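You operate a simulated robot arm through the tools that you are given. There is no shell and no other tool.

You run a simulated robot arm. Do the job below in one go: nothing can be reset, and whatever is moved stays where it is left.

## Task
Tighten the left nut on the engine head till its paint lines meet.
Fine: black 13 mm socket and red driver from the tool holder; put both back.

It is judged by the outcome, as a careful person would: the job done as asked, and still so three seconds after it is handed in. It fails if anything else is knocked over, pushed out of place, dropped, spilled or broken.

## Robot
A 6-joint arm with a two-finger parallel gripper, fixed in place. Base frame: the origin is at the foot of the arm, x ahead of it, y to its left, z up. Units: mm, rad, N and s.
Its first joint turns from -2.897 to 2.897 rad. Payload 3.91 kg.
Tool frame: the origin (TCP) lies between the finger pads and is the grasp point; the fingertips stand 30 mm ahead of it; z points along the fingers, y is the line along which they close. Largest opening 110 mm; finger width 20, thickness 10; the body of the gripper, 48 by 112 mm, starts 55 mm behind the TCP.
Orientation is that of the tool frame in the base frame, as [roll, pitch, yaw] about the fixed x, y, z axes, in that order (R = Rz(yaw) Ry(pitch) Rx(roll)). With the fingers straight down and closing along the base's y, the tool's x points along the base's -x, its y along +y and its z along -z.

## Interface
- The arm moves only by the tool nudge_tool. Its argument "rows" is text: rows parted by semicolons, each of 7 numbers parted by spaces: the turn, a rotation vector about the base's x, y, z in units of 180 degrees (1.0 is 180 degrees), then the shift along the base's x, y, z in units of 400 mm (1.0 is 400 mm), then the finger opening in mm, from 0 to 110. In form: ax ay az x y z grip; .... A call has 1 to 20 rows; each row is the pose to reach, as a shift and turn from the pose commanded when the call began. A call with a number of a shift or a turn outside -1 to 1 is refused whole. Each row takes 0.2 s and may step no farther than 50 mm and 0.15 rad from the row before; otherwise, or with a gripper value out of range, the whole call is refused. Where a pose cannot be reached the arm comes as near as it can. A force on the tool above 50 N (or 10 N above the force at the start of the call, whichever is more), or a blocked arm, ends the call early, and 0.2 s more pass. Each finger travels about 108 mm/s and halts on what it meets, pressing with about 36 N; the grip force reading is that of the motor and also rises with nothing between the fingers. The clock runs only during rows and for 0.2 s after the last one: add rows that repeat a pose to give the fingers time. The reply holds the time, the measured pose of the TCP, the force on the tool along the base axes, the opening and the grip force, in the units named above and with some noise, with the torque about the TCP (base axes, N m) and any sound that the robot's microphone picked up.
- Cameras (640 x 400 px; columns grow to the right, rows downward): "scene" is fixed at [218.4, 503.1, 1500.5]; the picture's right is [-0.20, -0.98, 0.00], its down [-0.67, 0.14, -0.73] and it looks along [0.71, -0.14, -0.69] (base axes); focal length 301 px, centre (320, 200). "wrist" rides on the gripper at [72, 17, -103] in the tool frame; the picture's right is [-0.23, 0.97, 0.00], its down [-0.76, -0.18, -0.62] and it looks along [-0.61, -0.14, 0.78] (tool axes); focal length 222 px, centre (320, 200). There is no depth. A picture from a camera that has moved, and an enlarged one, comes with that camera's place and axes in the base frame and with its lens. The place of the scene camera against the robot may be out by one fixed shift of up to 18 mm in any direction.
- capture(camera): a new picture of that camera. No time passes.
- inspect(camera, box): a new picture of the part [left, top, right, bottom] of that camera's present view, enlarged. No time passes.
- job_done(): hands the job in; it is judged then, once.

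Nothing tells you positions but the pictures and the camera data. Unless the task says otherwise, let go and move clear before handing in.

The tools are called as a command line: name --argument value ..., lists and objects as JSON in quotes. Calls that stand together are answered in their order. nudge_tool: Moves the arm, as the interface text tells. Its arguments: {"type":"object","properties":{"rows":{"type":"string"}},"required":["rows"]} The other tools are called the same way: capture (camera) takes a picture; inspect (camera, box) takes an enlarged picture of a part of a camera's view; job_done () hands the job in.

At the start:

```text
clock: 0.0
tool_pos: [632.1, 303.4, 1236.1]
tcp_rot: [-3.141, -0.001, -3.141]
ft_force: [0.5, 1.2, -0.1]
moment: [-0.03, 0.01, 0.04]
opening: 110.0
gripper_force: 0.0
```

scene: 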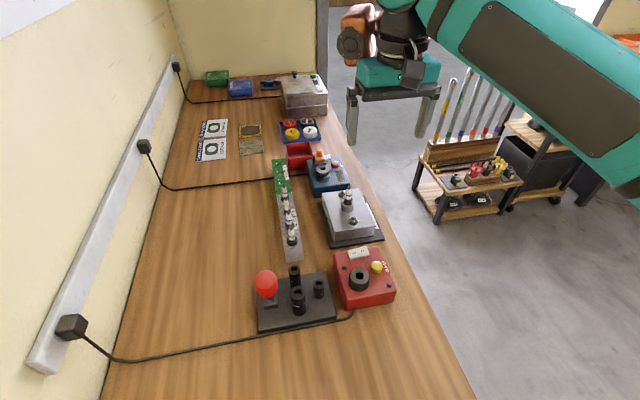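
wrist: 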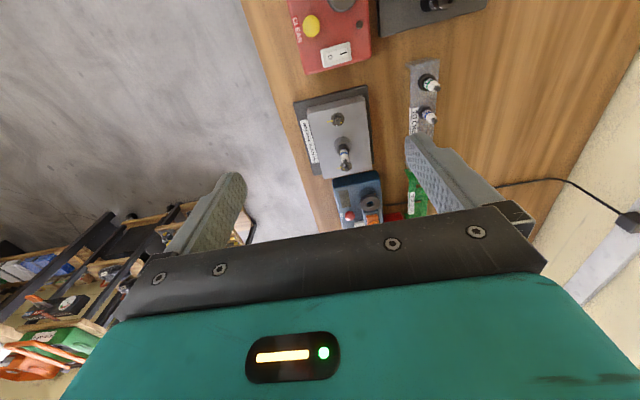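

I see a bench with a tool holder (red-ball driver and black sockets), a red machine, an engine-head-like grey block and others. I'll enlarge the views to identify things before moving.

inspect --camera "scene" --box '[240, 240, 400, 340]'

inspect --camera "scene" --box '[260, 150, 400, 250]'

inspect --camera "wrist" --box '[280, 0, 480, 230]'

inspect --camera "scene" --box '[180, 60, 340, 160]'

```text
4.00 times, centred on (320, 290) of scene
camera zoom: at [218.4, 503.1, 1500.5], right [-0.2, -0.98, 0.0], down [-0.67, 0.14, -0.73], along [0.71, -0.14, -0.69], focal length 1203 px, centre (320, -160)
```

zoom: 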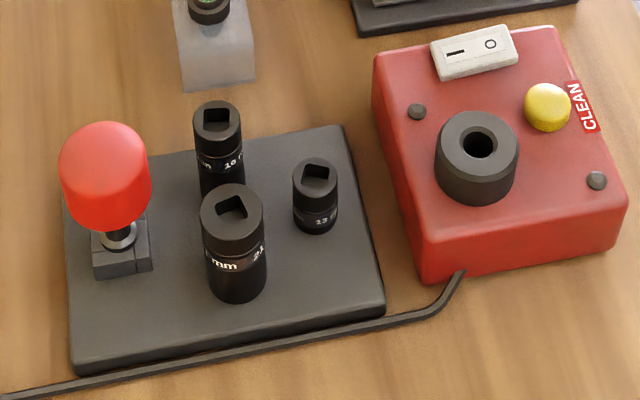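

```text
4.00 times, centred on (330, 200) of scene
camera zoom: at [218.4, 503.1, 1500.5], right [-0.2, -0.98, 0.0], down [-0.67, 0.14, -0.73], along [0.71, -0.14, -0.69], focal length 1203 px, centre (280, 200)
```

zoom: 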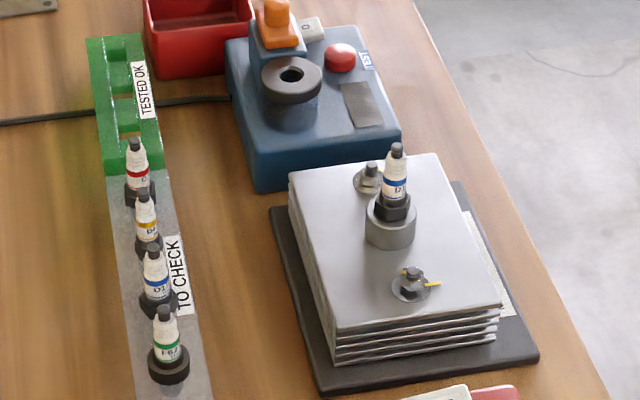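

```text
1.74 times, centred on (380, 115) of wrist
camera zoom: at [559.7, 319.8, 1338.7], right [0.23, 0.97, 0.0], down [0.76, -0.18, 0.62], along [0.61, -0.14, -0.78], focal length 386 px, centre (216, 348)
```

zoom: 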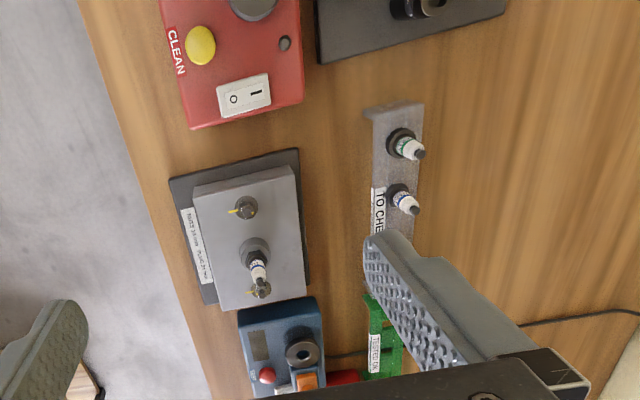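

```text
4.00 times, centred on (260, 110) of scene
camera zoom: at [218.4, 503.1, 1500.5], right [-0.2, -0.98, 0.0], down [-0.67, 0.14, -0.73], along [0.71, -0.14, -0.69], focal length 1203 px, centre (560, 560)
```

zoom: 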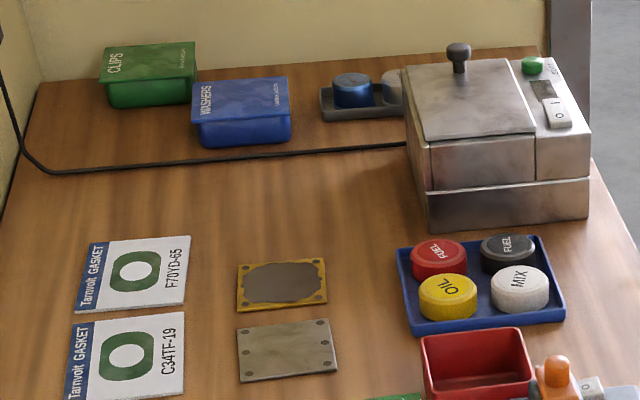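

The engine head (grey block, two nuts with yellow paint, a plug between) sits around x≈715, y≈320, z≈900 (base frame). I'll lower the wrist camera to look at it and its label more closely.

nudge_tool --rows "0 0 0 -0.02 0.017 -0.1 110; 0 0 0 -0.04 0.034 -0.2 110; 0 0 0 -0.06 0.05 -0.3 110; 0 0 0 -0.08 0.0675 -0.39 110; 0 0 0 -0.08 0.0675 -0.39 110"

capture --camera "wrist"

inspect --camera "wrist" --box '[220, 80, 420, 220]'

```text
clock: 1.2
tool_pos: [599.6, 330.7, 1081.3]
tcp_rot: [-3.142, 0.001, 3.141]
ft_force: [-0.3, 0.4, -0.1]
moment: [0.01, -0.03, -0.01]
opening: 110.0
gripper_force: 0.0
```

```text
taken
camera wrist: at [527.5, 346.0, 1183.0], right [0.23, 0.97, 0.0], down [0.76, -0.18, 0.62], along [0.61, -0.14, -0.78], focal length 222 px, centre (320, 200)
```

wrist: 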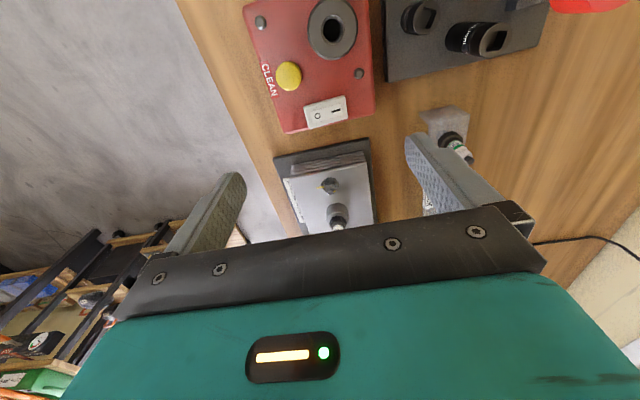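

```text
2.86 times, centred on (320, 150) of wrist
camera zoom: at [527.5, 346.0, 1183.0], right [0.23, 0.97, 0.0], down [0.76, -0.18, 0.62], along [0.61, -0.14, -0.78], focal length 635 px, centre (320, 343)
```

zoom: 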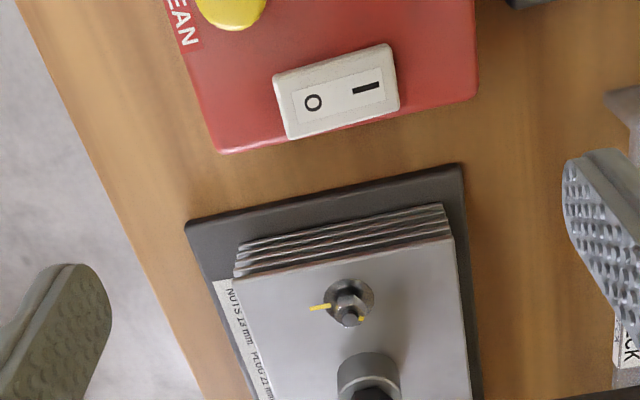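

The near nut shows a yellow mark on the head and another on the nut, out of line. I'll move on a bit to read the head's label and see the far nut too.

nudge_tool --rows "0 0 0 0.12 -0.02 0 110; 0 0 0 0.24 -0.04 0 110; 0 0 0 0.24 -0.04 0 110"

capture --camera "wrist"

inspect --camera "wrist" --box '[230, 60, 410, 200]'

```text
clock: 2.0
tool_pos: [693.0, 313.3, 1080.6]
tcp_rot: [-3.141, 0.001, -3.141]
ft_force: [0.4, 0.7, -0.4]
moment: [-0.02, 0.0, -0.01]
opening: 110.1
gripper_force: 0.1
```

```text
taken
camera wrist: at [620.9, 331.0, 1182.8], right [0.23, 0.97, 0.0], down [0.76, -0.18, 0.62], along [0.61, -0.14, -0.78], focal length 222 px, centre (320, 200)
```

wrist: 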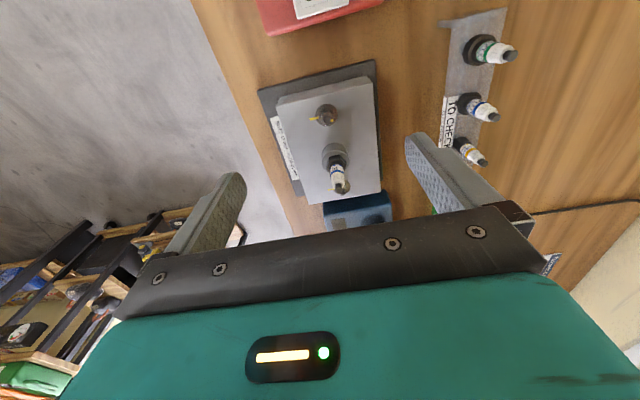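

```text
2.86 times, centred on (320, 130) of wrist
camera zoom: at [620.9, 331.0, 1182.8], right [0.23, 0.97, 0.0], down [0.76, -0.18, 0.62], along [0.61, -0.14, -0.78], focal length 635 px, centre (320, 400)
```

zoom: 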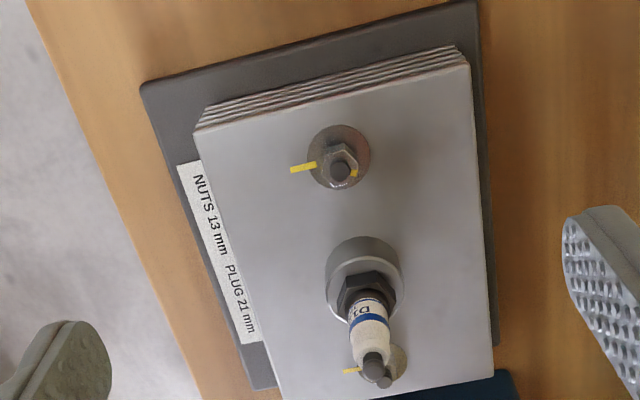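

The label reads "NUTS 13 mm / PLUG 21 mm", legible from the bench's open (-y) side, so its left nut is the low-x one (the near one). I'll zoom tighter on that nut for the angle between its marks.

inspect --camera "wrist" --box '[305, 95, 349, 133]'

inspect --camera "scene" --box '[335, 200, 385, 232]'

inspect --camera "wrist" --box '[315, 165, 365, 205]'

```text
10.53 times, centred on (327, 114) of wrist
camera zoom: at [620.9, 331.0, 1182.8], right [0.23, 0.97, 0.0], down [0.76, -0.18, 0.62], along [0.61, -0.14, -0.78], focal length 2338 px, centre (246, 1105)
```

zoom: 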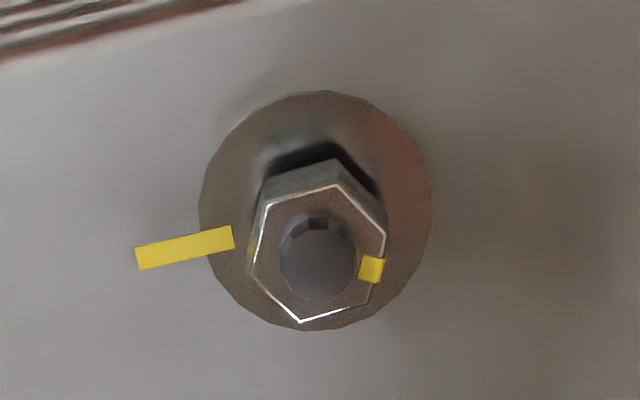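

```text
12.50 times, centred on (360, 216) of scene
camera zoom: at [218.4, 503.1, 1500.5], right [-0.2, -0.98, 0.0], down [-0.67, 0.14, -0.73], along [0.71, -0.14, -0.69], focal length 3758 px, centre (-180, 0)
```

zoom: 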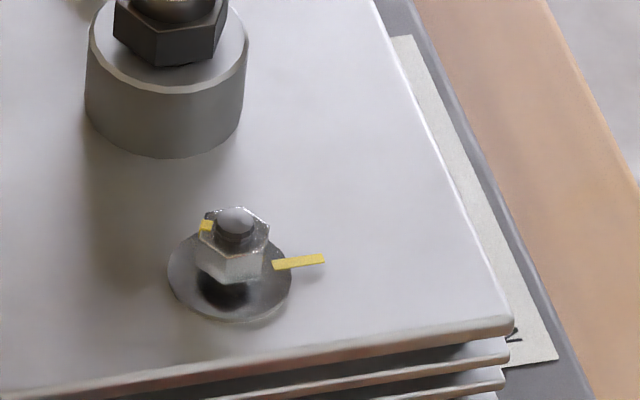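

```text
10.00 times, centred on (340, 185) of wrist
camera zoom: at [620.9, 331.0, 1182.8], right [0.23, 0.97, 0.0], down [0.76, -0.18, 0.62], along [0.61, -0.14, -0.78], focal length 2221 px, centre (120, 350)
```

zoom: 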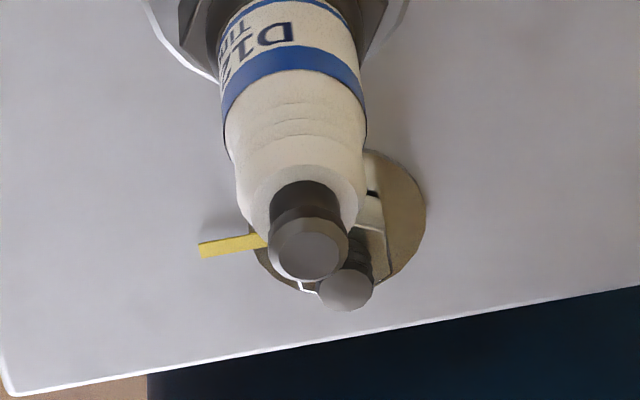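

The left nut's mark sits at about +60° and the head's line at -90° (base frame), so roughly 150° clockwise is needed. Now I go look at the tool holder, which I take to be around x≈570, y≈490.

nudge_tool --rows "0 0 0 -0.08 0.06 0.03 110; 0 0 0 -0.16 0.12 0.06 110; 0 0 0 -0.24 0.18 0.06 110; 0 0 0 -0.32 0.24 0.06 110; 0 0 0 -0.40 0.30 0.06 110; 0 0 0 -0.48 0.36 0.06 110; 0 0 0 -0.56 0.42 0.06 110; 0 0 0 -0.62 0.45 0.06 110; 0 0 0 -0.62 0.45 0.06 110"

capture --camera "wrist"

```text
clock: 4.0
tool_pos: [445.7, 494.5, 1104.7]
tcp_rot: [3.141, -0.001, -3.141]
ft_force: [1.1, -0.6, 0.0]
moment: [0.01, -0.03, -0.02]
opening: 110.0
gripper_force: 0.1
```

```text
taken
camera wrist: at [374.2, 510.6, 1206.7], right [0.23, 0.97, 0.0], down [0.76, -0.18, 0.62], along [0.61, -0.14, -0.78], focal length 222 px, centre (320, 200)
```

wrist: 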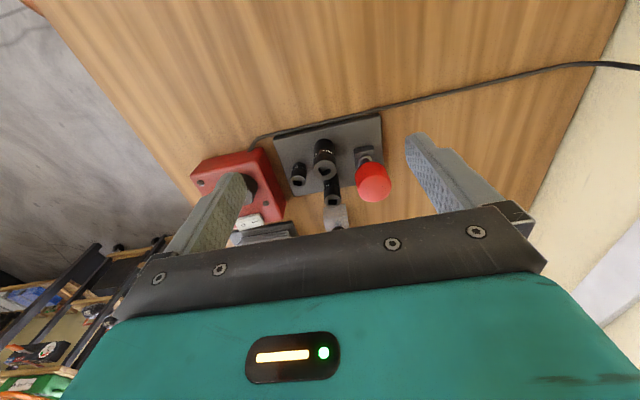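

inspect --camera "wrist" --box '[265, 105, 405, 215]'

inspect --camera "scene" --box '[248, 262, 298, 312]'

inspect --camera "scene" --box '[285, 255, 345, 325]'

```text
3.64 times, centred on (335, 160) of wrist
camera zoom: at [374.2, 510.6, 1206.7], right [0.23, 0.97, 0.0], down [0.76, -0.18, 0.62], along [0.61, -0.14, -0.78], focal length 808 px, centre (266, 346)
```

zoom: 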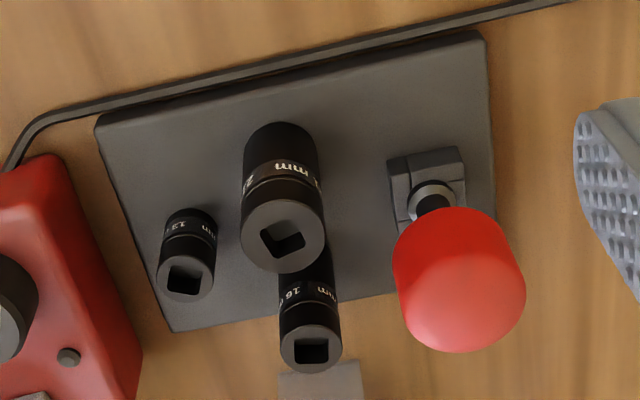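

```text
8.00 times, centred on (273, 287) of scene
camera zoom: at [218.4, 503.1, 1500.5], right [-0.2, -0.98, 0.0], down [-0.67, 0.14, -0.73], along [0.71, -0.14, -0.69], focal length 2405 px, centre (696, -496)
```

zoom: 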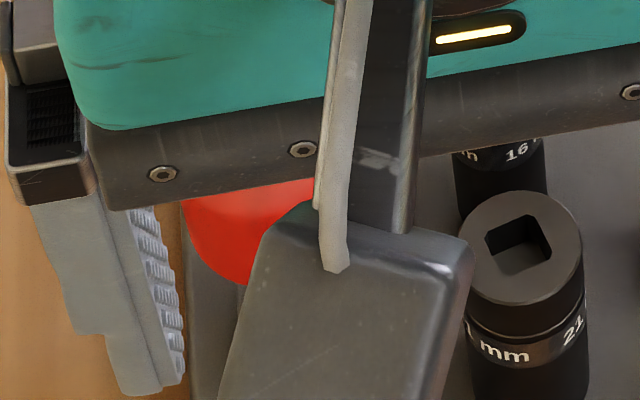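

```text
5.71 times, centred on (315, 290) of scene
camera zoom: at [218.4, 503.1, 1500.5], right [-0.2, -0.98, 0.0], down [-0.67, 0.14, -0.73], along [0.71, -0.14, -0.69], focal length 1718 px, centre (349, -314)
```

zoom: 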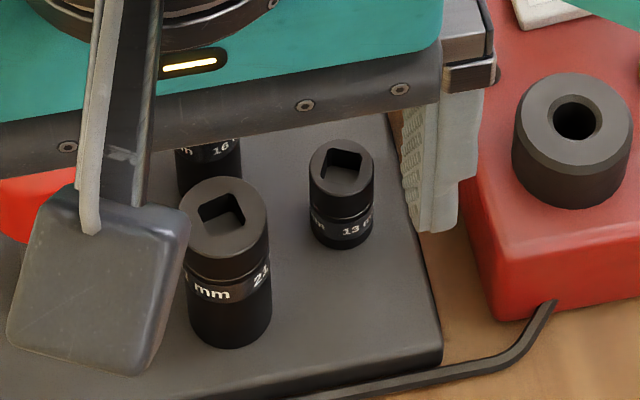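

The holder carries sockets 16, 21 and 13 mm, and the driver with a red knob stands in a block at its +y end. I'll take a second view from a shifted position to triangulate.

nudge_tool --rows "0 0 0 0.12 0.0 0 110; 0 0 0 0.24 0.0 0 110; 0 0 0 0.24 0.0 0 110"

capture --camera "wrist"

inspect --camera "wrist" --box '[255, 45, 395, 155]'

```text
clock: 4.8
tool_pos: [542.6, 494.9, 1104.6]
tcp_rot: [3.142, 0.001, 3.141]
ft_force: [0.4, 0.1, -0.4]
moment: [0.03, -0.02, 0.0]
opening: 110.0
gripper_force: 0.1
```

```text
taken
camera wrist: at [470.9, 511.8, 1207.6], right [0.23, 0.97, 0.0], down [0.76, -0.18, 0.62], along [0.61, -0.14, -0.78], focal length 222 px, centre (320, 200)
```

wrist: 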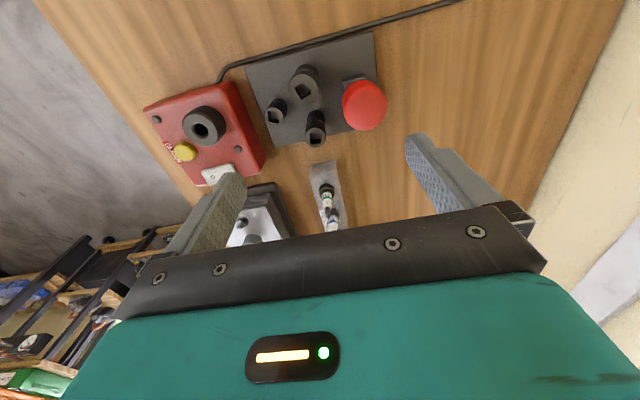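

```text
3.64 times, centred on (325, 100) of wrist
camera zoom: at [470.9, 511.8, 1207.6], right [0.23, 0.97, 0.0], down [0.76, -0.18, 0.62], along [0.61, -0.14, -0.78], focal length 808 px, centre (302, 564)
```

zoom: 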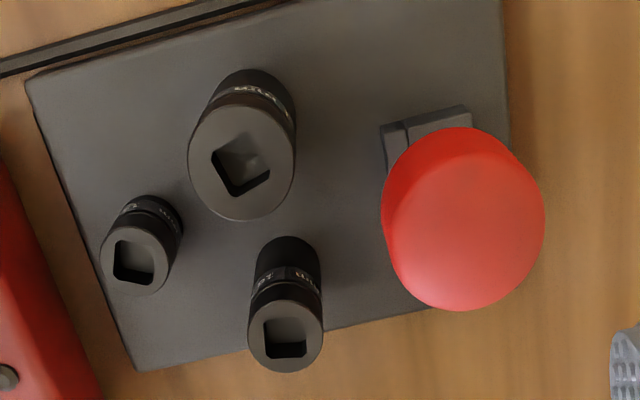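

Triangulated: 13 mm socket top ≈ (545, 437, 935), driver knob ≈ (545, 540, 977), holder plate top z≈891. Next I tilt the camera to look at the driver and its seat from the side.

nudge_tool --rows "0 -0.038 0 -0.0585 0.0325 -0.0665 110; 0 -0.076 0 -0.117 0.065 -0.133 110; 0 -0.114 0 -0.1755 0.0975 -0.1995 110; 0 -0.152 0 -0.234 0.13 -0.266 110; 0 -0.191 0 -0.2925 0.1625 -0.3325 110; 0 -0.191 0 -0.2925 0.1625 -0.3325 110"

capture --camera "wrist"

inspect --camera "wrist" --box '[220, 120, 420, 260]'

```text
clock: 6.2
tool_pos: [428.7, 557.4, 969.0]
tcp_rot: [-3.142, 0.599, 3.14]
ft_force: [0.2, 0.0, 0.3]
moment: [0.0, -0.03, 0.0]
opening: 110.1
gripper_force: 0.0
```

```text
taken
camera wrist: at [309.5, 573.9, 1013.8], right [0.19, 0.97, 0.13], down [0.28, -0.18, 0.94], along [0.94, -0.14, -0.3], focal length 222 px, centre (320, 200)
```

wrist: 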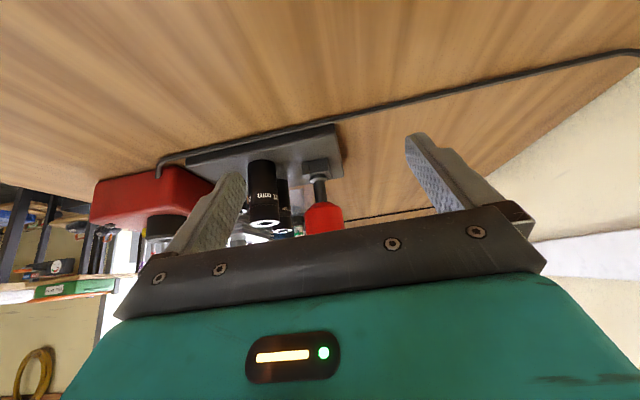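

```text
2.86 times, centred on (320, 190) of wrist
camera zoom: at [309.5, 573.9, 1013.8], right [0.19, 0.97, 0.13], down [0.28, -0.18, 0.94], along [0.94, -0.14, -0.3], focal length 635 px, centre (320, 229)
```

zoom: 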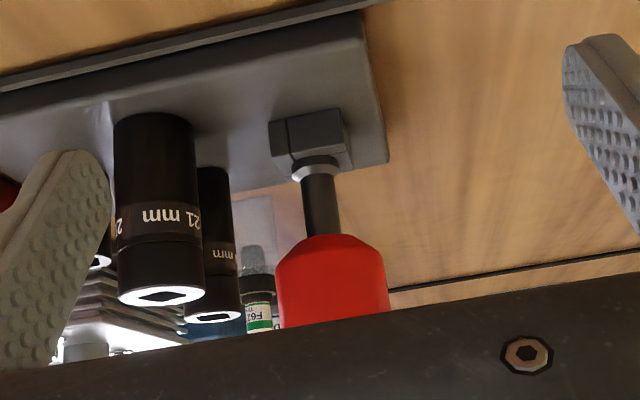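

inspect --camera "wrist" --box '[290, 150, 350, 190]'

inspect --camera "wrist" --box '[295, 170, 355, 240]'

```text
10.00 times, centred on (320, 170) of wrist
camera zoom: at [309.5, 573.9, 1013.8], right [0.19, 0.97, 0.13], down [0.28, -0.18, 0.94], along [0.94, -0.14, -0.3], focal length 2221 px, centre (320, 500)
```

zoom: 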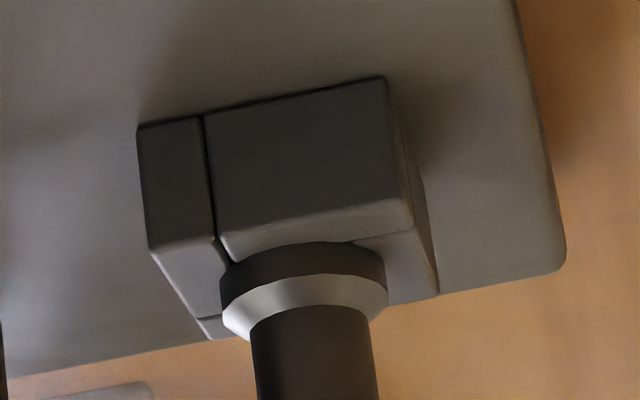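

```text
5.71 times, centred on (325, 205) of wrist
camera zoom: at [309.5, 573.9, 1013.8], right [0.19, 0.97, 0.13], down [0.28, -0.18, 0.94], along [0.94, -0.14, -0.3], focal length 1269 px, centre (291, 171)
```

zoom: 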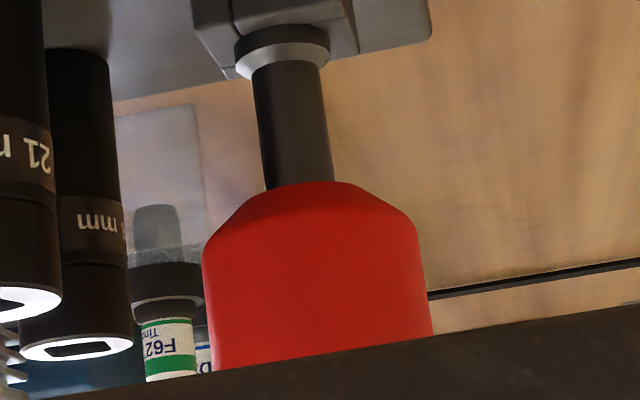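

The driver has a flange resting on a square-hole block (top z≈907), a slim shaft, and a red handle about 41 mm across from z≈940 to ≈995; it lifts straight out. Now I go back upright, above the holder, to measure the yaw of the squares.

nudge_tool --rows "0 0.04 0 0 0 0.0875 110; 0 0.08 0 0 0 0.175 110; 0 0.12 0 0 0 0.2625 110; 0 0.16 0 0 0 0.3475 110; 0 0.191 0 0.1 0 0.3475 110; 0 0.191 0 0.2 -0.07 0.3475 110; 0 0.191 0 0.3 -0.14 0.3475 110; 0 0.191 0 0.38 -0.21 0.3475 110; 0 0.191 0 0.4325 -0.21 0.3475 110; 0 0.191 0 0.4325 -0.21 0.3475 110; 0 0.191 0 0.4325 -0.21 0.3475 110"

capture --camera "wrist"

inspect --camera "wrist" --box '[240, 10, 400, 110]'

```text
clock: 8.6
tool_pos: [598.5, 475.0, 1110.0]
tcp_rot: [3.141, 0.0, -3.141]
ft_force: [-0.3, 0.0, -0.1]
moment: [0.02, 0.03, -0.01]
opening: 109.9
gripper_force: 0.0
```

```text
taken
camera wrist: at [525.6, 491.0, 1212.0], right [0.23, 0.97, 0.0], down [0.76, -0.18, 0.62], along [0.61, -0.14, -0.78], focal length 222 px, centre (320, 200)
```

wrist: 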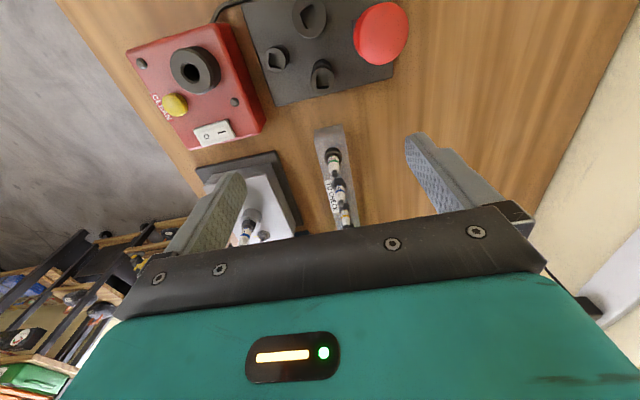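

```text
4.00 times, centred on (320, 60) of wrist
camera zoom: at [525.6, 491.0, 1212.0], right [0.23, 0.97, 0.0], down [0.76, -0.18, 0.62], along [0.61, -0.14, -0.78], focal length 888 px, centre (320, 760)
```

zoom: 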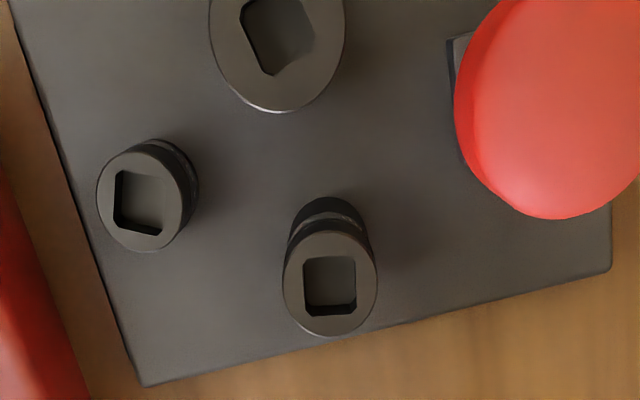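

I'll zoom tightly onto the 13 mm socket's square and the driver's block.

inspect --camera "wrist" --box '[260, 40, 296, 76]'

inspect --camera "wrist" --box '[345, 0, 415, 70]'

```text
11.11 times, centred on (278, 58) of wrist
camera zoom: at [525.6, 491.0, 1212.0], right [0.23, 0.97, 0.0], down [0.76, -0.18, 0.62], along [0.61, -0.14, -0.78], focal length 2468 px, centre (787, 1778)
```

zoom: 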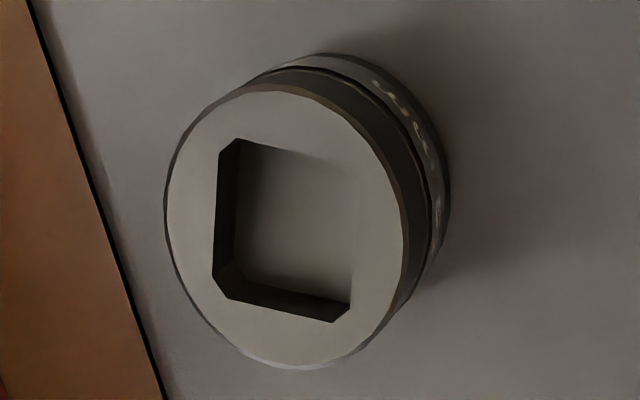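

```text
5.71 times, centred on (380, 35) of wrist
camera zoom: at [525.6, 491.0, 1212.0], right [0.23, 0.97, 0.0], down [0.76, -0.18, 0.62], along [0.61, -0.14, -0.78], focal length 1269 px, centre (-23, 1143)
```

zoom: 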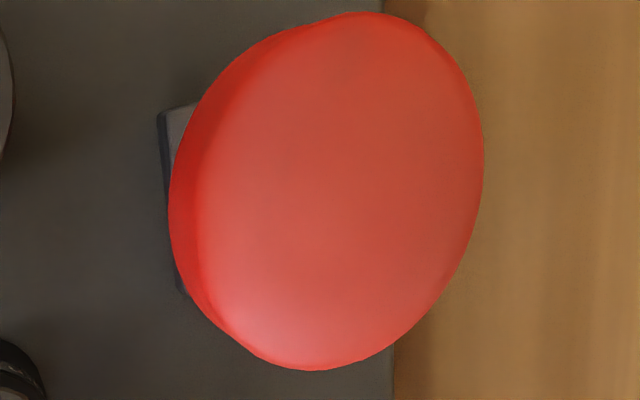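

The 13 mm socket's square is turned about -24.5° from the base axes, while the driver's block is square to the base. Before grasping I'll test in free air how far the wrist can yaw.

nudge_tool --rows "0 0 0.045 0 0 0 110; 0 0 0.09 0 0 0 110; 0 0 0.135 0 0 0 110; 0 0 0.18 0 0 0 110; 0 0 0.225 0 0 0 110; 0 0 0.27 0 0 0 110; 0 0 0.315 0 0 0 110; 0 0 0.36 0 0 0 110; 0 0 0.405 0 0 0 110; 0 0 0.45 0 0 0 110; 0 0 0.495 0 0 0 110; 0 0 0.54 0 0 0 110; 0 0 0.585 0 0 0 110; 0 0 0.63 0 0 0 110; 0 0 0.675 0 0 0 110; 0 0 0.72 0 0 0 110; 0 0 0.765 0 0 0 110; 0 0 0.81 0 0 0 110; 0 0 0.855 0 0 0 110; 0 0 0.9 0 0 0 110"

```text
clock: 12.8
tool_pos: [599.4, 475.0, 1109.9]
tcp_rot: [-3.141, 0.0, -0.314]
ft_force: [1.0, -0.8, -0.3]
moment: [0.03, 0.02, 0.0]
opening: 110.1
gripper_force: 0.0
```

The wrist reached +162° of yaw from the start without trouble. I'll check how much further it goes.

nudge_tool --rows "0 0 0.045 0 0 0 110; 0 0 0.09 0 0 0 110; 0 0 0.135 0 0 0 110; 0 0 0.18 0 0 0 110; 0 0 0.225 0 0 0 110; 0 0 0.27 0 0 0 110; 0 0 0.315 0 0 0 110; 0 0 0.36 0 0 0 110; 0 0 0.405 0 0 0 110; 0 0 0.45 0 0 0 110; 0 0 0.45 0 0 0 110"

capture --camera "wrist"

capture --camera "scene"

```text
clock: 15.2
tool_pos: [599.7, 473.7, 1110.8]
tcp_rot: [-3.141, 0.001, 0.58]
ft_force: [-0.4, -0.3, -0.4]
moment: [-0.01, -0.01, 0.0]
opening: 110.3
gripper_force: 0.1
out of reach, approached as far as the arm can: row 7, 8, 9, 10, 11
```

```text
taken
camera wrist: at [669.8, 500.4, 1212.6], right [0.34, -0.94, 0.0], down [-0.73, -0.27, 0.62], along [-0.59, -0.21, -0.78], focal length 222 px, centre (320, 200)
```

wrist: 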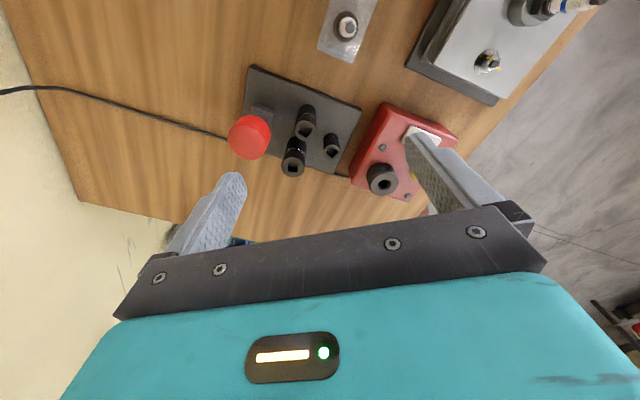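

```text
taken
```

scene: 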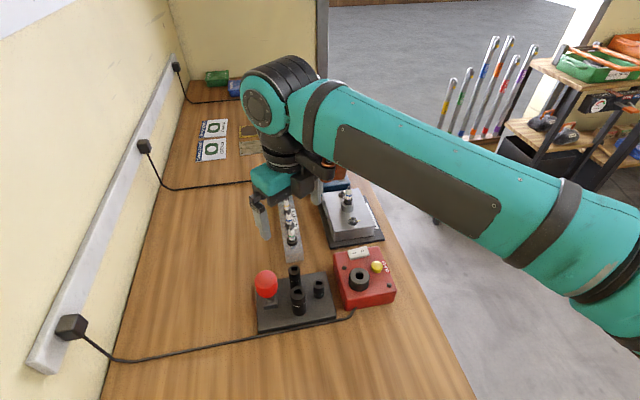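

The limit is near yaw +33° (so roughly a 350° range, plenty for a 150° clockwise stroke). From this opposite side I'll take zooms to refine the socket and driver positions.

inspect --camera "wrist" --box '[220, 60, 380, 180]'

inspect --camera "wrist" --box '[220, 90, 290, 170]'

inspect --camera "wrist" --box '[310, 120, 350, 170]'

inspect --camera "wrist" --box '[400, 0, 580, 120]'

```text
3.33 times, centred on (300, 120) of wrist
camera zoom: at [669.8, 500.4, 1212.6], right [0.34, -0.94, 0.0], down [-0.73, -0.27, 0.62], along [-0.59, -0.21, -0.78], focal length 740 px, centre (387, 467)
```

zoom: 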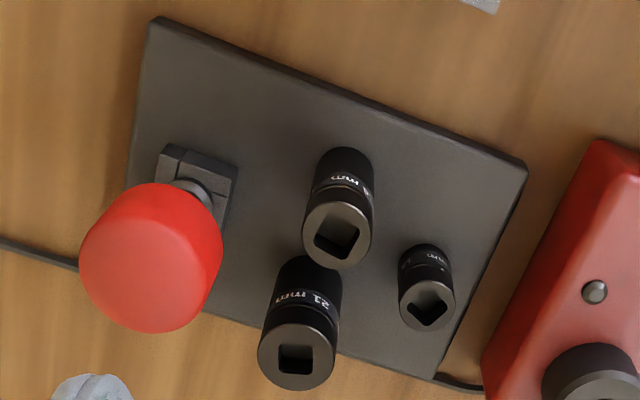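

```text
5.00 times, centred on (255, 130) of wrist
camera zoom: at [669.8, 500.4, 1212.6], right [0.34, -0.94, 0.0], down [-0.73, -0.27, 0.62], along [-0.59, -0.21, -0.78], focal length 1111 px, centre (645, 550)
```

zoom: 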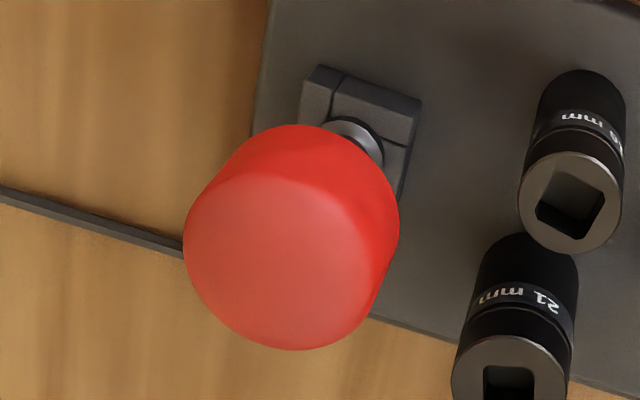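

```text
8.00 times, centred on (330, 145) of wrist
camera zoom: at [669.8, 500.4, 1212.6], right [0.34, -0.94, 0.0], down [-0.73, -0.27, 0.62], along [-0.59, -0.21, -0.78], focal length 1777 px, centre (240, 640)
```

zoom: 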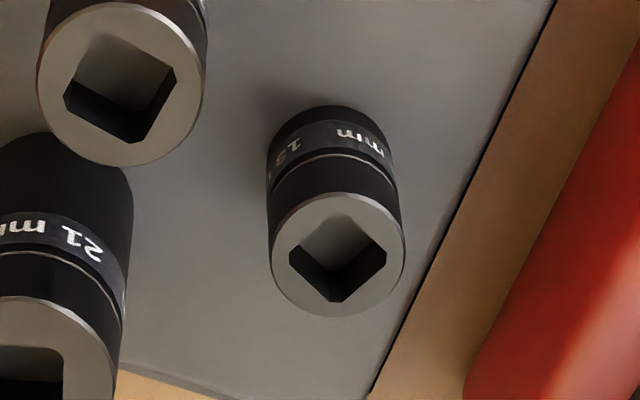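

```text
3.33 times, centred on (490, 60) of wrist
camera zoom: at [669.8, 500.4, 1212.6], right [0.34, -0.94, 0.0], down [-0.73, -0.27, 0.62], along [-0.59, -0.21, -0.78], focal length 740 px, centre (-247, 667)
```

zoom: 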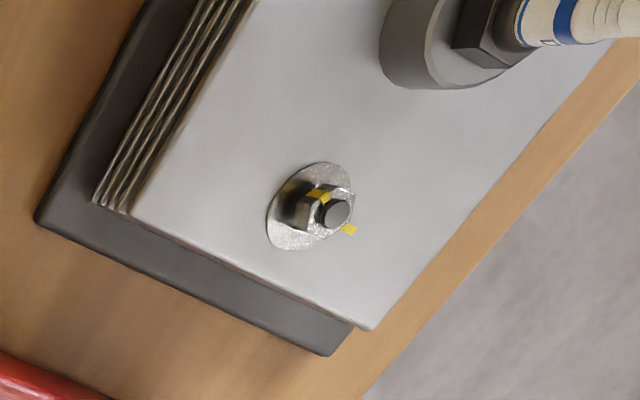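

The opposite-side view agrees: 13 mm socket axis ≈ (545.5, 437), driver axis ≈ (544, 540). I'll now turn the gripper to yaw ≈ -90° so the fingers close along x, and head above the driver.

nudge_tool --rows "0 0 -0.045 0 0 0 110; 0 0 -0.09 0 0 0 110; 0 0 -0.135 0 0 0 110; 0 0 -0.18 0 0 0 110; 0 0 -0.225 0 0 0 110; 0 0 -0.27 0 0 0 110; 0 0 -0.315 0 0 0 110; 0 0 -0.36 0 0 0 110; 0 0 -0.405 0 0 0 110; 0 0 -0.45 0 0 0 110; 0 0 -0.45 0 0 0 110"

```text
clock: 17.6
tool_pos: [599.5, 475.0, 1111.2]
tcp_rot: [-3.141, -0.001, -0.835]
ft_force: [-0.5, 0.8, 0.9]
moment: [0.0, 0.04, 0.0]
opening: 110.1
gripper_force: 0.0
```

Yaw is -48°, so the commanded pose is the clamped one. I now turn to -90° and move over the driver at a safe height to check alignment.

nudge_tool --rows "0 0 -0.0469 -0.0278 0.0327 0 110; 0 0 -0.0938 -0.0555 0.0654 0 110; 0 0 -0.1407 -0.0833 0.0981 0 110; 0 0 -0.1876 -0.111 0.1308 -0.05 110; 0 0 -0.2345 -0.1388 0.1635 -0.125 110; 0 0 -0.2345 -0.1388 0.1635 -0.125 110; 0 0 -0.2345 -0.1388 0.1635 -0.125 110"

capture --camera "wrist"

inspect --camera "wrist" --box '[220, 80, 420, 230]'

```text
clock: 19.2
tool_pos: [545.7, 541.2, 1058.5]
tcp_rot: [-3.142, 0.001, -1.568]
ft_force: [-0.3, -0.4, 0.5]
moment: [0.05, 0.0, 0.0]
opening: 109.9
gripper_force: 0.1
```

```text
taken
camera wrist: at [528.9, 468.8, 1161.5], right [-0.97, 0.23, 0.0], down [0.18, 0.76, 0.62], along [0.14, 0.61, -0.78], focal length 222 px, centre (320, 200)
```

wrist: 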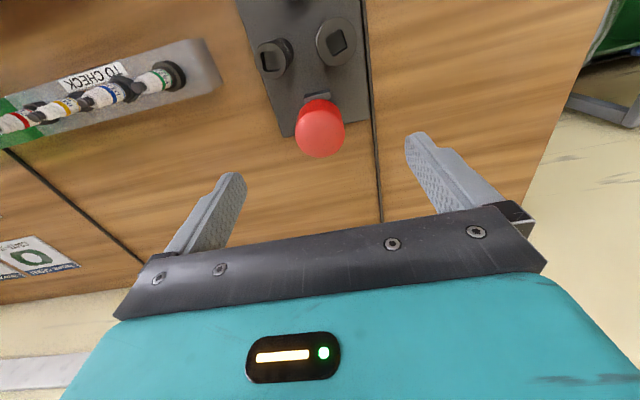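

```text
2.67 times, centred on (320, 155) of wrist
camera zoom: at [528.9, 468.8, 1161.5], right [-0.97, 0.23, 0.0], down [0.18, 0.76, 0.62], along [0.14, 0.61, -0.78], focal length 592 px, centre (320, 320)
```

zoom: 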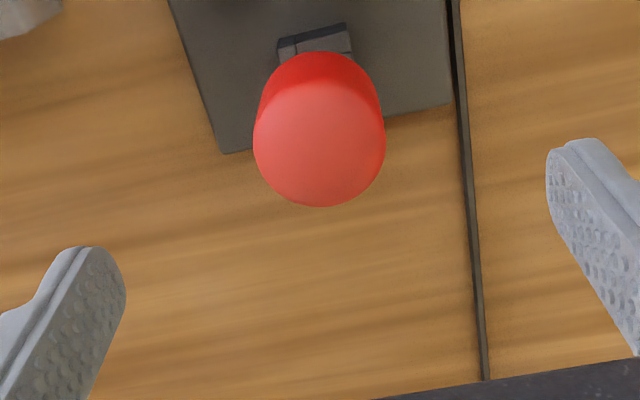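

The knob lies at about (545.5, 540.6), directly under the TCP. I descend with the fingers at 80 mm to z≈968, check, then close on the handle.

nudge_tool --rows "0 0 0 0 0 -0.05 90; 0 0 0 0 0 -0.1 80; 0 0 0 0 0 -0.15 80; 0 0 0 0 0 -0.2 80; 0 0 0 0 0 -0.2275 80; 0 0 0 0 0 -0.2275 80"

capture --camera "wrist"

capture --camera "scene"

```text
clock: 20.6
tool_pos: [543.5, 540.8, 968.6]
tcp_rot: [3.141, 0.001, -1.568]
ft_force: [-0.1, 0.6, -1.3]
moment: [-0.01, -0.04, 0.0]
opening: 80.0
gripper_force: 0.1
```

```text
taken
camera wrist: at [526.9, 469.1, 1071.0], right [-0.97, 0.23, 0.0], down [0.18, 0.76, 0.62], along [0.14, 0.61, -0.78], focal length 222 px, centre (320, 200)
```

wrist: 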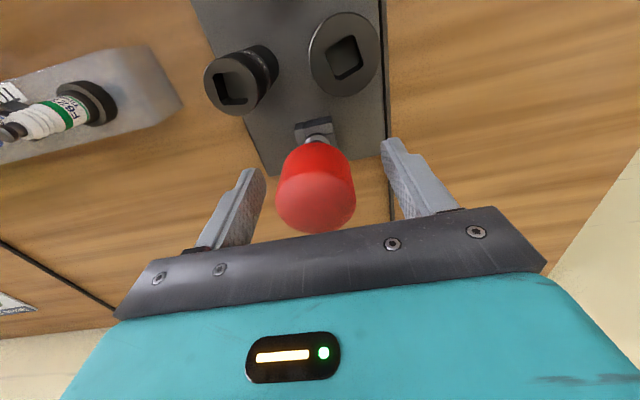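

```text
taken
```

scene: 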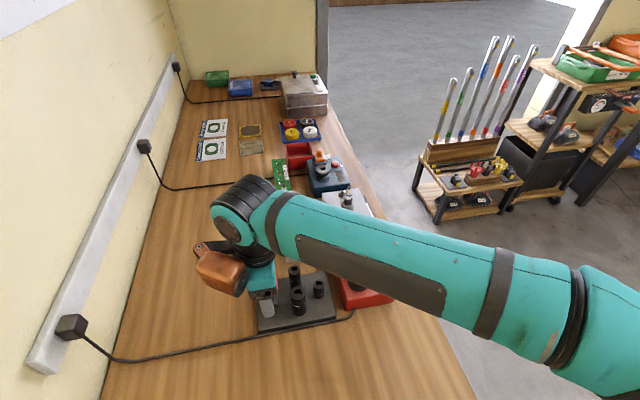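

The fingers straddle the red handle evenly. Now I close on it.

nudge_tool --rows "0 0 0 0 0 0 60; 0 0 0 0 0 0 45; 0 0 0 0 0 0 30; 0 0 0 0 0 0 30; 0 0 0 0 0 0 30"

inspect --camera "wrist" --box '[220, 80, 420, 240]'

```text
clock: 21.8
tool_pos: [545.0, 541.6, 968.3]
tcp_rot: [-3.141, 0.001, -1.569]
ft_force: [5.0, -0.1, 4.6]
moment: [0.01, -0.22, 0.0]
opening: 41.6
gripper_force: 35.9
```

```text
2.50 times, centred on (320, 160) of wrist
camera zoom: at [527.2, 468.9, 1071.2], right [-0.97, 0.23, 0.0], down [0.18, 0.76, 0.62], along [0.14, 0.61, -0.78], focal length 555 px, centre (320, 300)
```

zoom: 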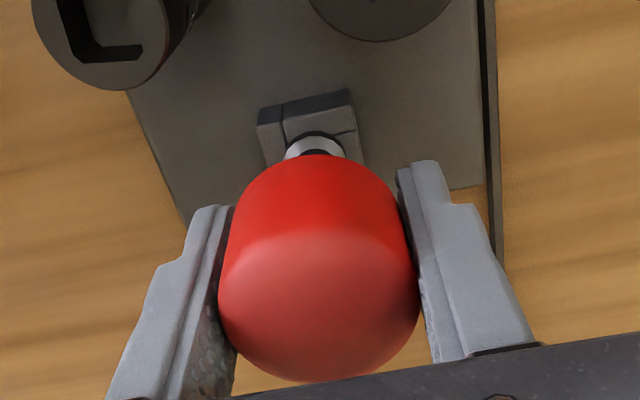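

The handle is gripped at 41.6 mm opening with 36 N. I lift straight up gently and watch the force.

nudge_tool --rows "0 0 0 0.002 0 0.0 30; 0 0 0 0.002 0 0.01 30; 0 0 0 0.002 0 0.02 30; 0 0 0 0.002 0 0.03 30"

inspect --camera "wrist" --box '[260, 100, 380, 200]'

```text
clock: 22.8
tool_pos: [544.0, 540.6, 979.8]
tcp_rot: [-3.141, 0.0, -1.568]
ft_force: [-0.3, 0.5, -1.8]
moment: [0.0, 0.03, 0.01]
opening: 41.2
gripper_force: 35.9
```

```text
4.00 times, centred on (320, 150) of wrist
camera zoom: at [527.5, 468.1, 1083.1], right [-0.97, 0.23, 0.0], down [0.18, 0.76, 0.62], along [0.14, 0.61, -0.78], focal length 888 px, centre (320, 400)
```

zoom: 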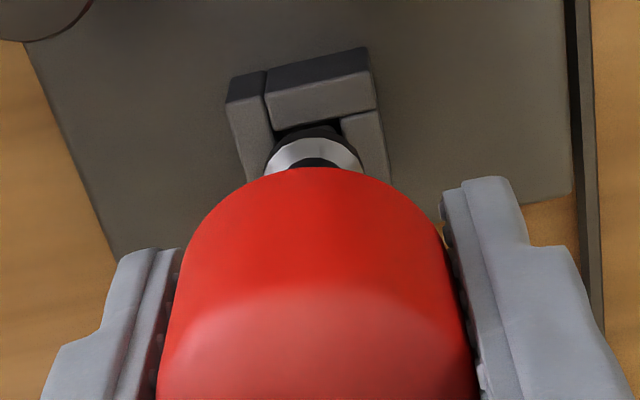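

The driver came free with no side load (weight about 2 N). I lift clear and look at its square end and the block's hole.

nudge_tool --rows "0 0 0 0 0 0.03 30; 0 0 0 0 0 0.08 30; 0 0 0 0 0 0.15 30; 0 0 0 0 0 0.2 30; 0 0 0 0 0 0.2 30"

inspect --camera "wrist" --box '[240, 60, 400, 200]'

inspect --camera "scene" --box '[230, 240, 310, 330]'

```text
clock: 24.0
tool_pos: [546.2, 538.3, 1061.5]
tcp_rot: [3.141, 0.0, -1.569]
ft_force: [-0.1, 0.2, -1.7]
moment: [0.04, -0.01, 0.02]
opening: 41.3
gripper_force: 36.2
```

```text
2.86 times, centred on (320, 130) of wrist
camera zoom: at [529.5, 466.7, 1163.6], right [-0.97, 0.23, 0.0], down [0.18, 0.76, 0.62], along [0.14, 0.61, -0.78], focal length 635 px, centre (320, 400)
```

zoom: 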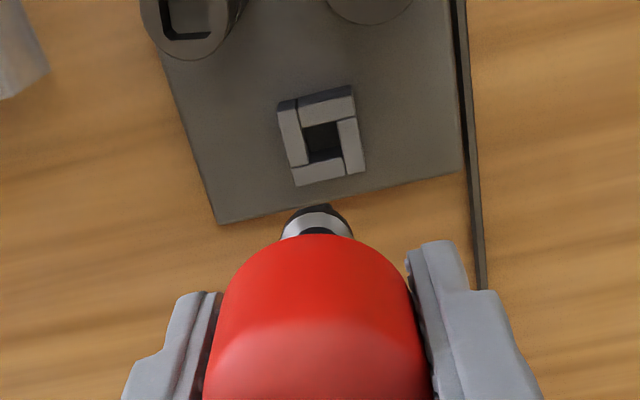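

```text
4.44 times, centred on (270, 285) of scene
camera zoom: at [218.4, 503.1, 1500.5], right [-0.2, -0.98, 0.0], down [-0.67, 0.14, -0.73], along [0.71, -0.14, -0.69], focal length 1336 px, centre (542, -178)
```

zoom: 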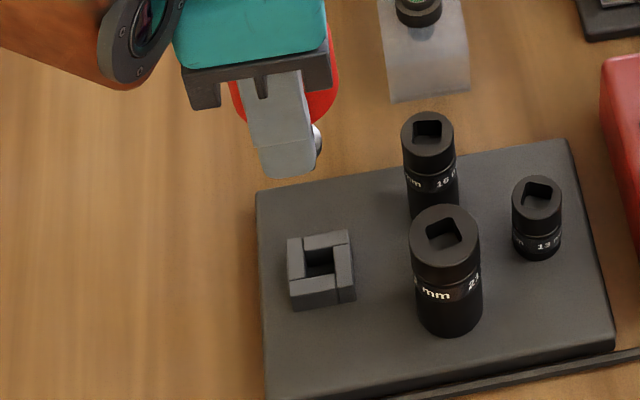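

The block's square hole is at ≈(546, 541) and square to the base. I'll rotate the driver +65.5° (to match the socket's square) and take a picture showing both the hole and the 13 mm socket for an exact offset.

nudge_tool --rows "0 0 0.0455 -0.005 -0.016 0 30; 0 0 0.091 -0.01 -0.032 0 30; 0 0 0.1365 -0.015 -0.048 0 30; 0 0 0.182 -0.02 -0.064 0 30; 0 0 0.2275 -0.025 -0.08 0 30; 0 0 0.273 -0.03 -0.096 0 30; 0 0 0.3185 -0.035 -0.112 0 30; 0 0 0.3639 -0.0375 -0.125 0 30; 0 0 0.3639 -0.0375 -0.125 0 30; 0 0 0.3639 -0.0375 -0.125 0 30"

capture --camera "wrist"

inspect --camera "wrist" --box '[240, 30, 400, 150]'

inspect --camera "scene" --box '[230, 240, 340, 330]'

```text
clock: 26.2
tool_pos: [530.9, 490.1, 1059.4]
tcp_rot: [3.14, 0.0, -0.426]
ft_force: [0.1, 0.3, -1.2]
moment: [-0.01, 0.0, 0.01]
opening: 41.2
gripper_force: 36.2
```

```text
taken
camera wrist: at [589.7, 445.0, 1163.3], right [-0.61, -0.79, 0.0], down [-0.62, 0.48, 0.62], along [-0.49, 0.38, -0.78], focal length 222 px, centre (320, 200)
```

wrist: 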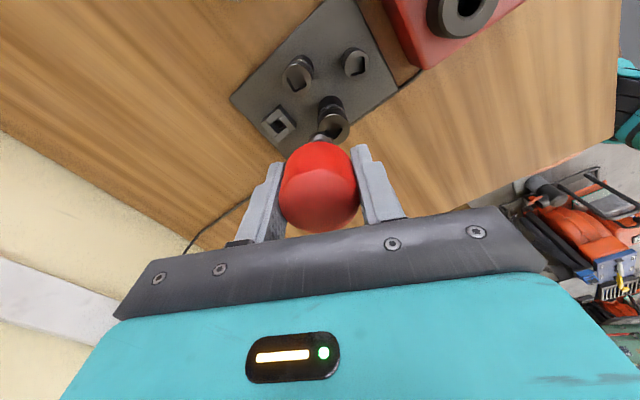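

```text
3.33 times, centred on (320, 90) of wrist
camera zoom: at [589.7, 445.0, 1163.3], right [-0.61, -0.79, 0.0], down [-0.62, 0.48, 0.62], along [-0.49, 0.38, -0.78], focal length 740 px, centre (320, 567)
```

zoom: 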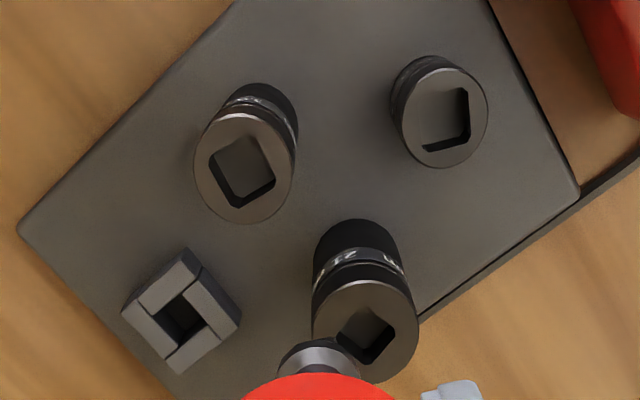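

```text
4.44 times, centred on (285, 285) of scene
camera zoom: at [218.4, 503.1, 1500.5], right [-0.2, -0.98, 0.0], down [-0.67, 0.14, -0.73], along [0.71, -0.14, -0.69], focal length 1336 px, centre (476, -178)
```

zoom: 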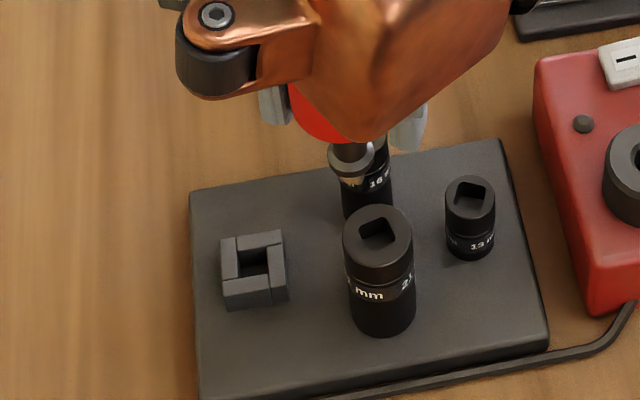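

I zoom on both features in this same view to get their exact offset and the square's yaw.

inspect --camera "wrist" --box '[330, 40, 378, 76]'

inspect --camera "wrist" --box '[260, 100, 308, 136]'

inspect --camera "wrist" --box '[296, 110, 344, 146]'

inspect --camera "scene" --box '[295, 265, 327, 289]'

```text
11.11 times, centred on (354, 58) of wrist
camera zoom: at [589.7, 445.0, 1163.3], right [-0.61, -0.79, 0.0], down [-0.62, 0.48, 0.62], along [-0.49, 0.38, -0.78], focal length 2468 px, centre (-58, 1778)
```

zoom: 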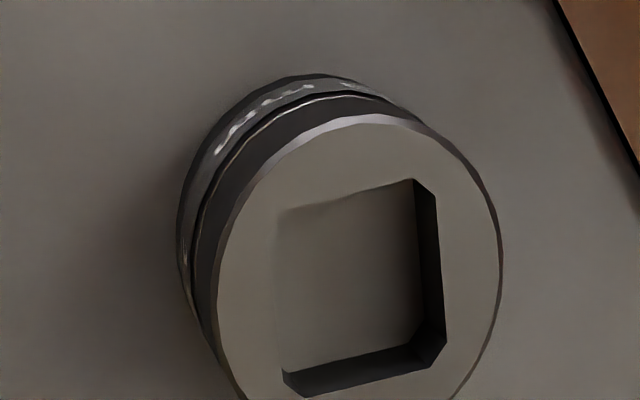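

```text
11.11 times, centred on (284, 118) of wrist
camera zoom: at [589.7, 445.0, 1163.3], right [-0.61, -0.79, 0.0], down [-0.62, 0.48, 0.62], along [-0.49, 0.38, -0.78], focal length 2468 px, centre (720, 1111)
```

zoom: 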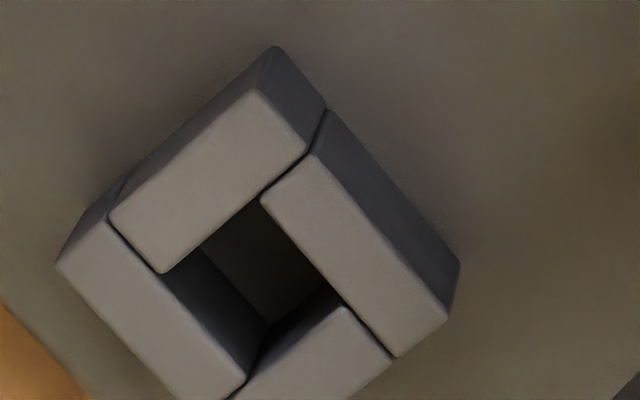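

```text
11.11 times, centred on (320, 128) of wrist
camera zoom: at [589.7, 445.0, 1163.3], right [-0.61, -0.79, 0.0], down [-0.62, 0.48, 0.62], along [-0.49, 0.38, -0.78], focal length 2468 px, centre (320, 1000)
```

zoom: 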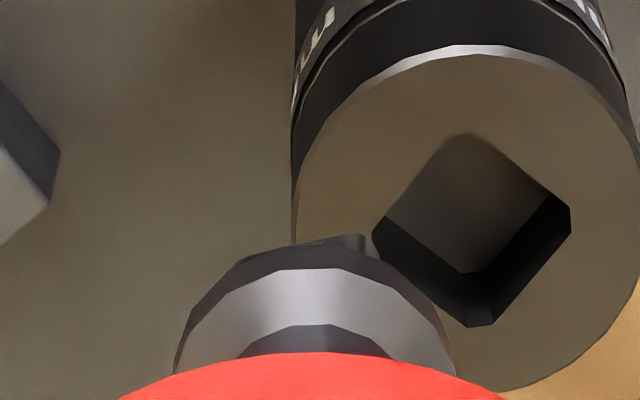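

```text
16.00 times, centred on (311, 277) of scene
camera zoom: at [218.4, 503.1, 1500.5], right [-0.2, -0.98, 0.0], down [-0.67, 0.14, -0.73], along [0.71, -0.14, -0.69], focal length 4811 px, centre (464, -1032)
```

zoom: 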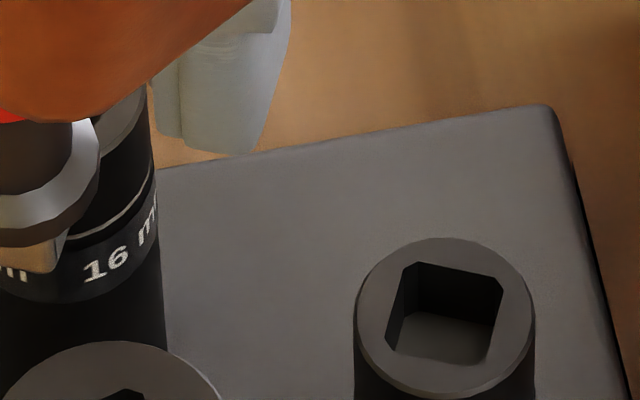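

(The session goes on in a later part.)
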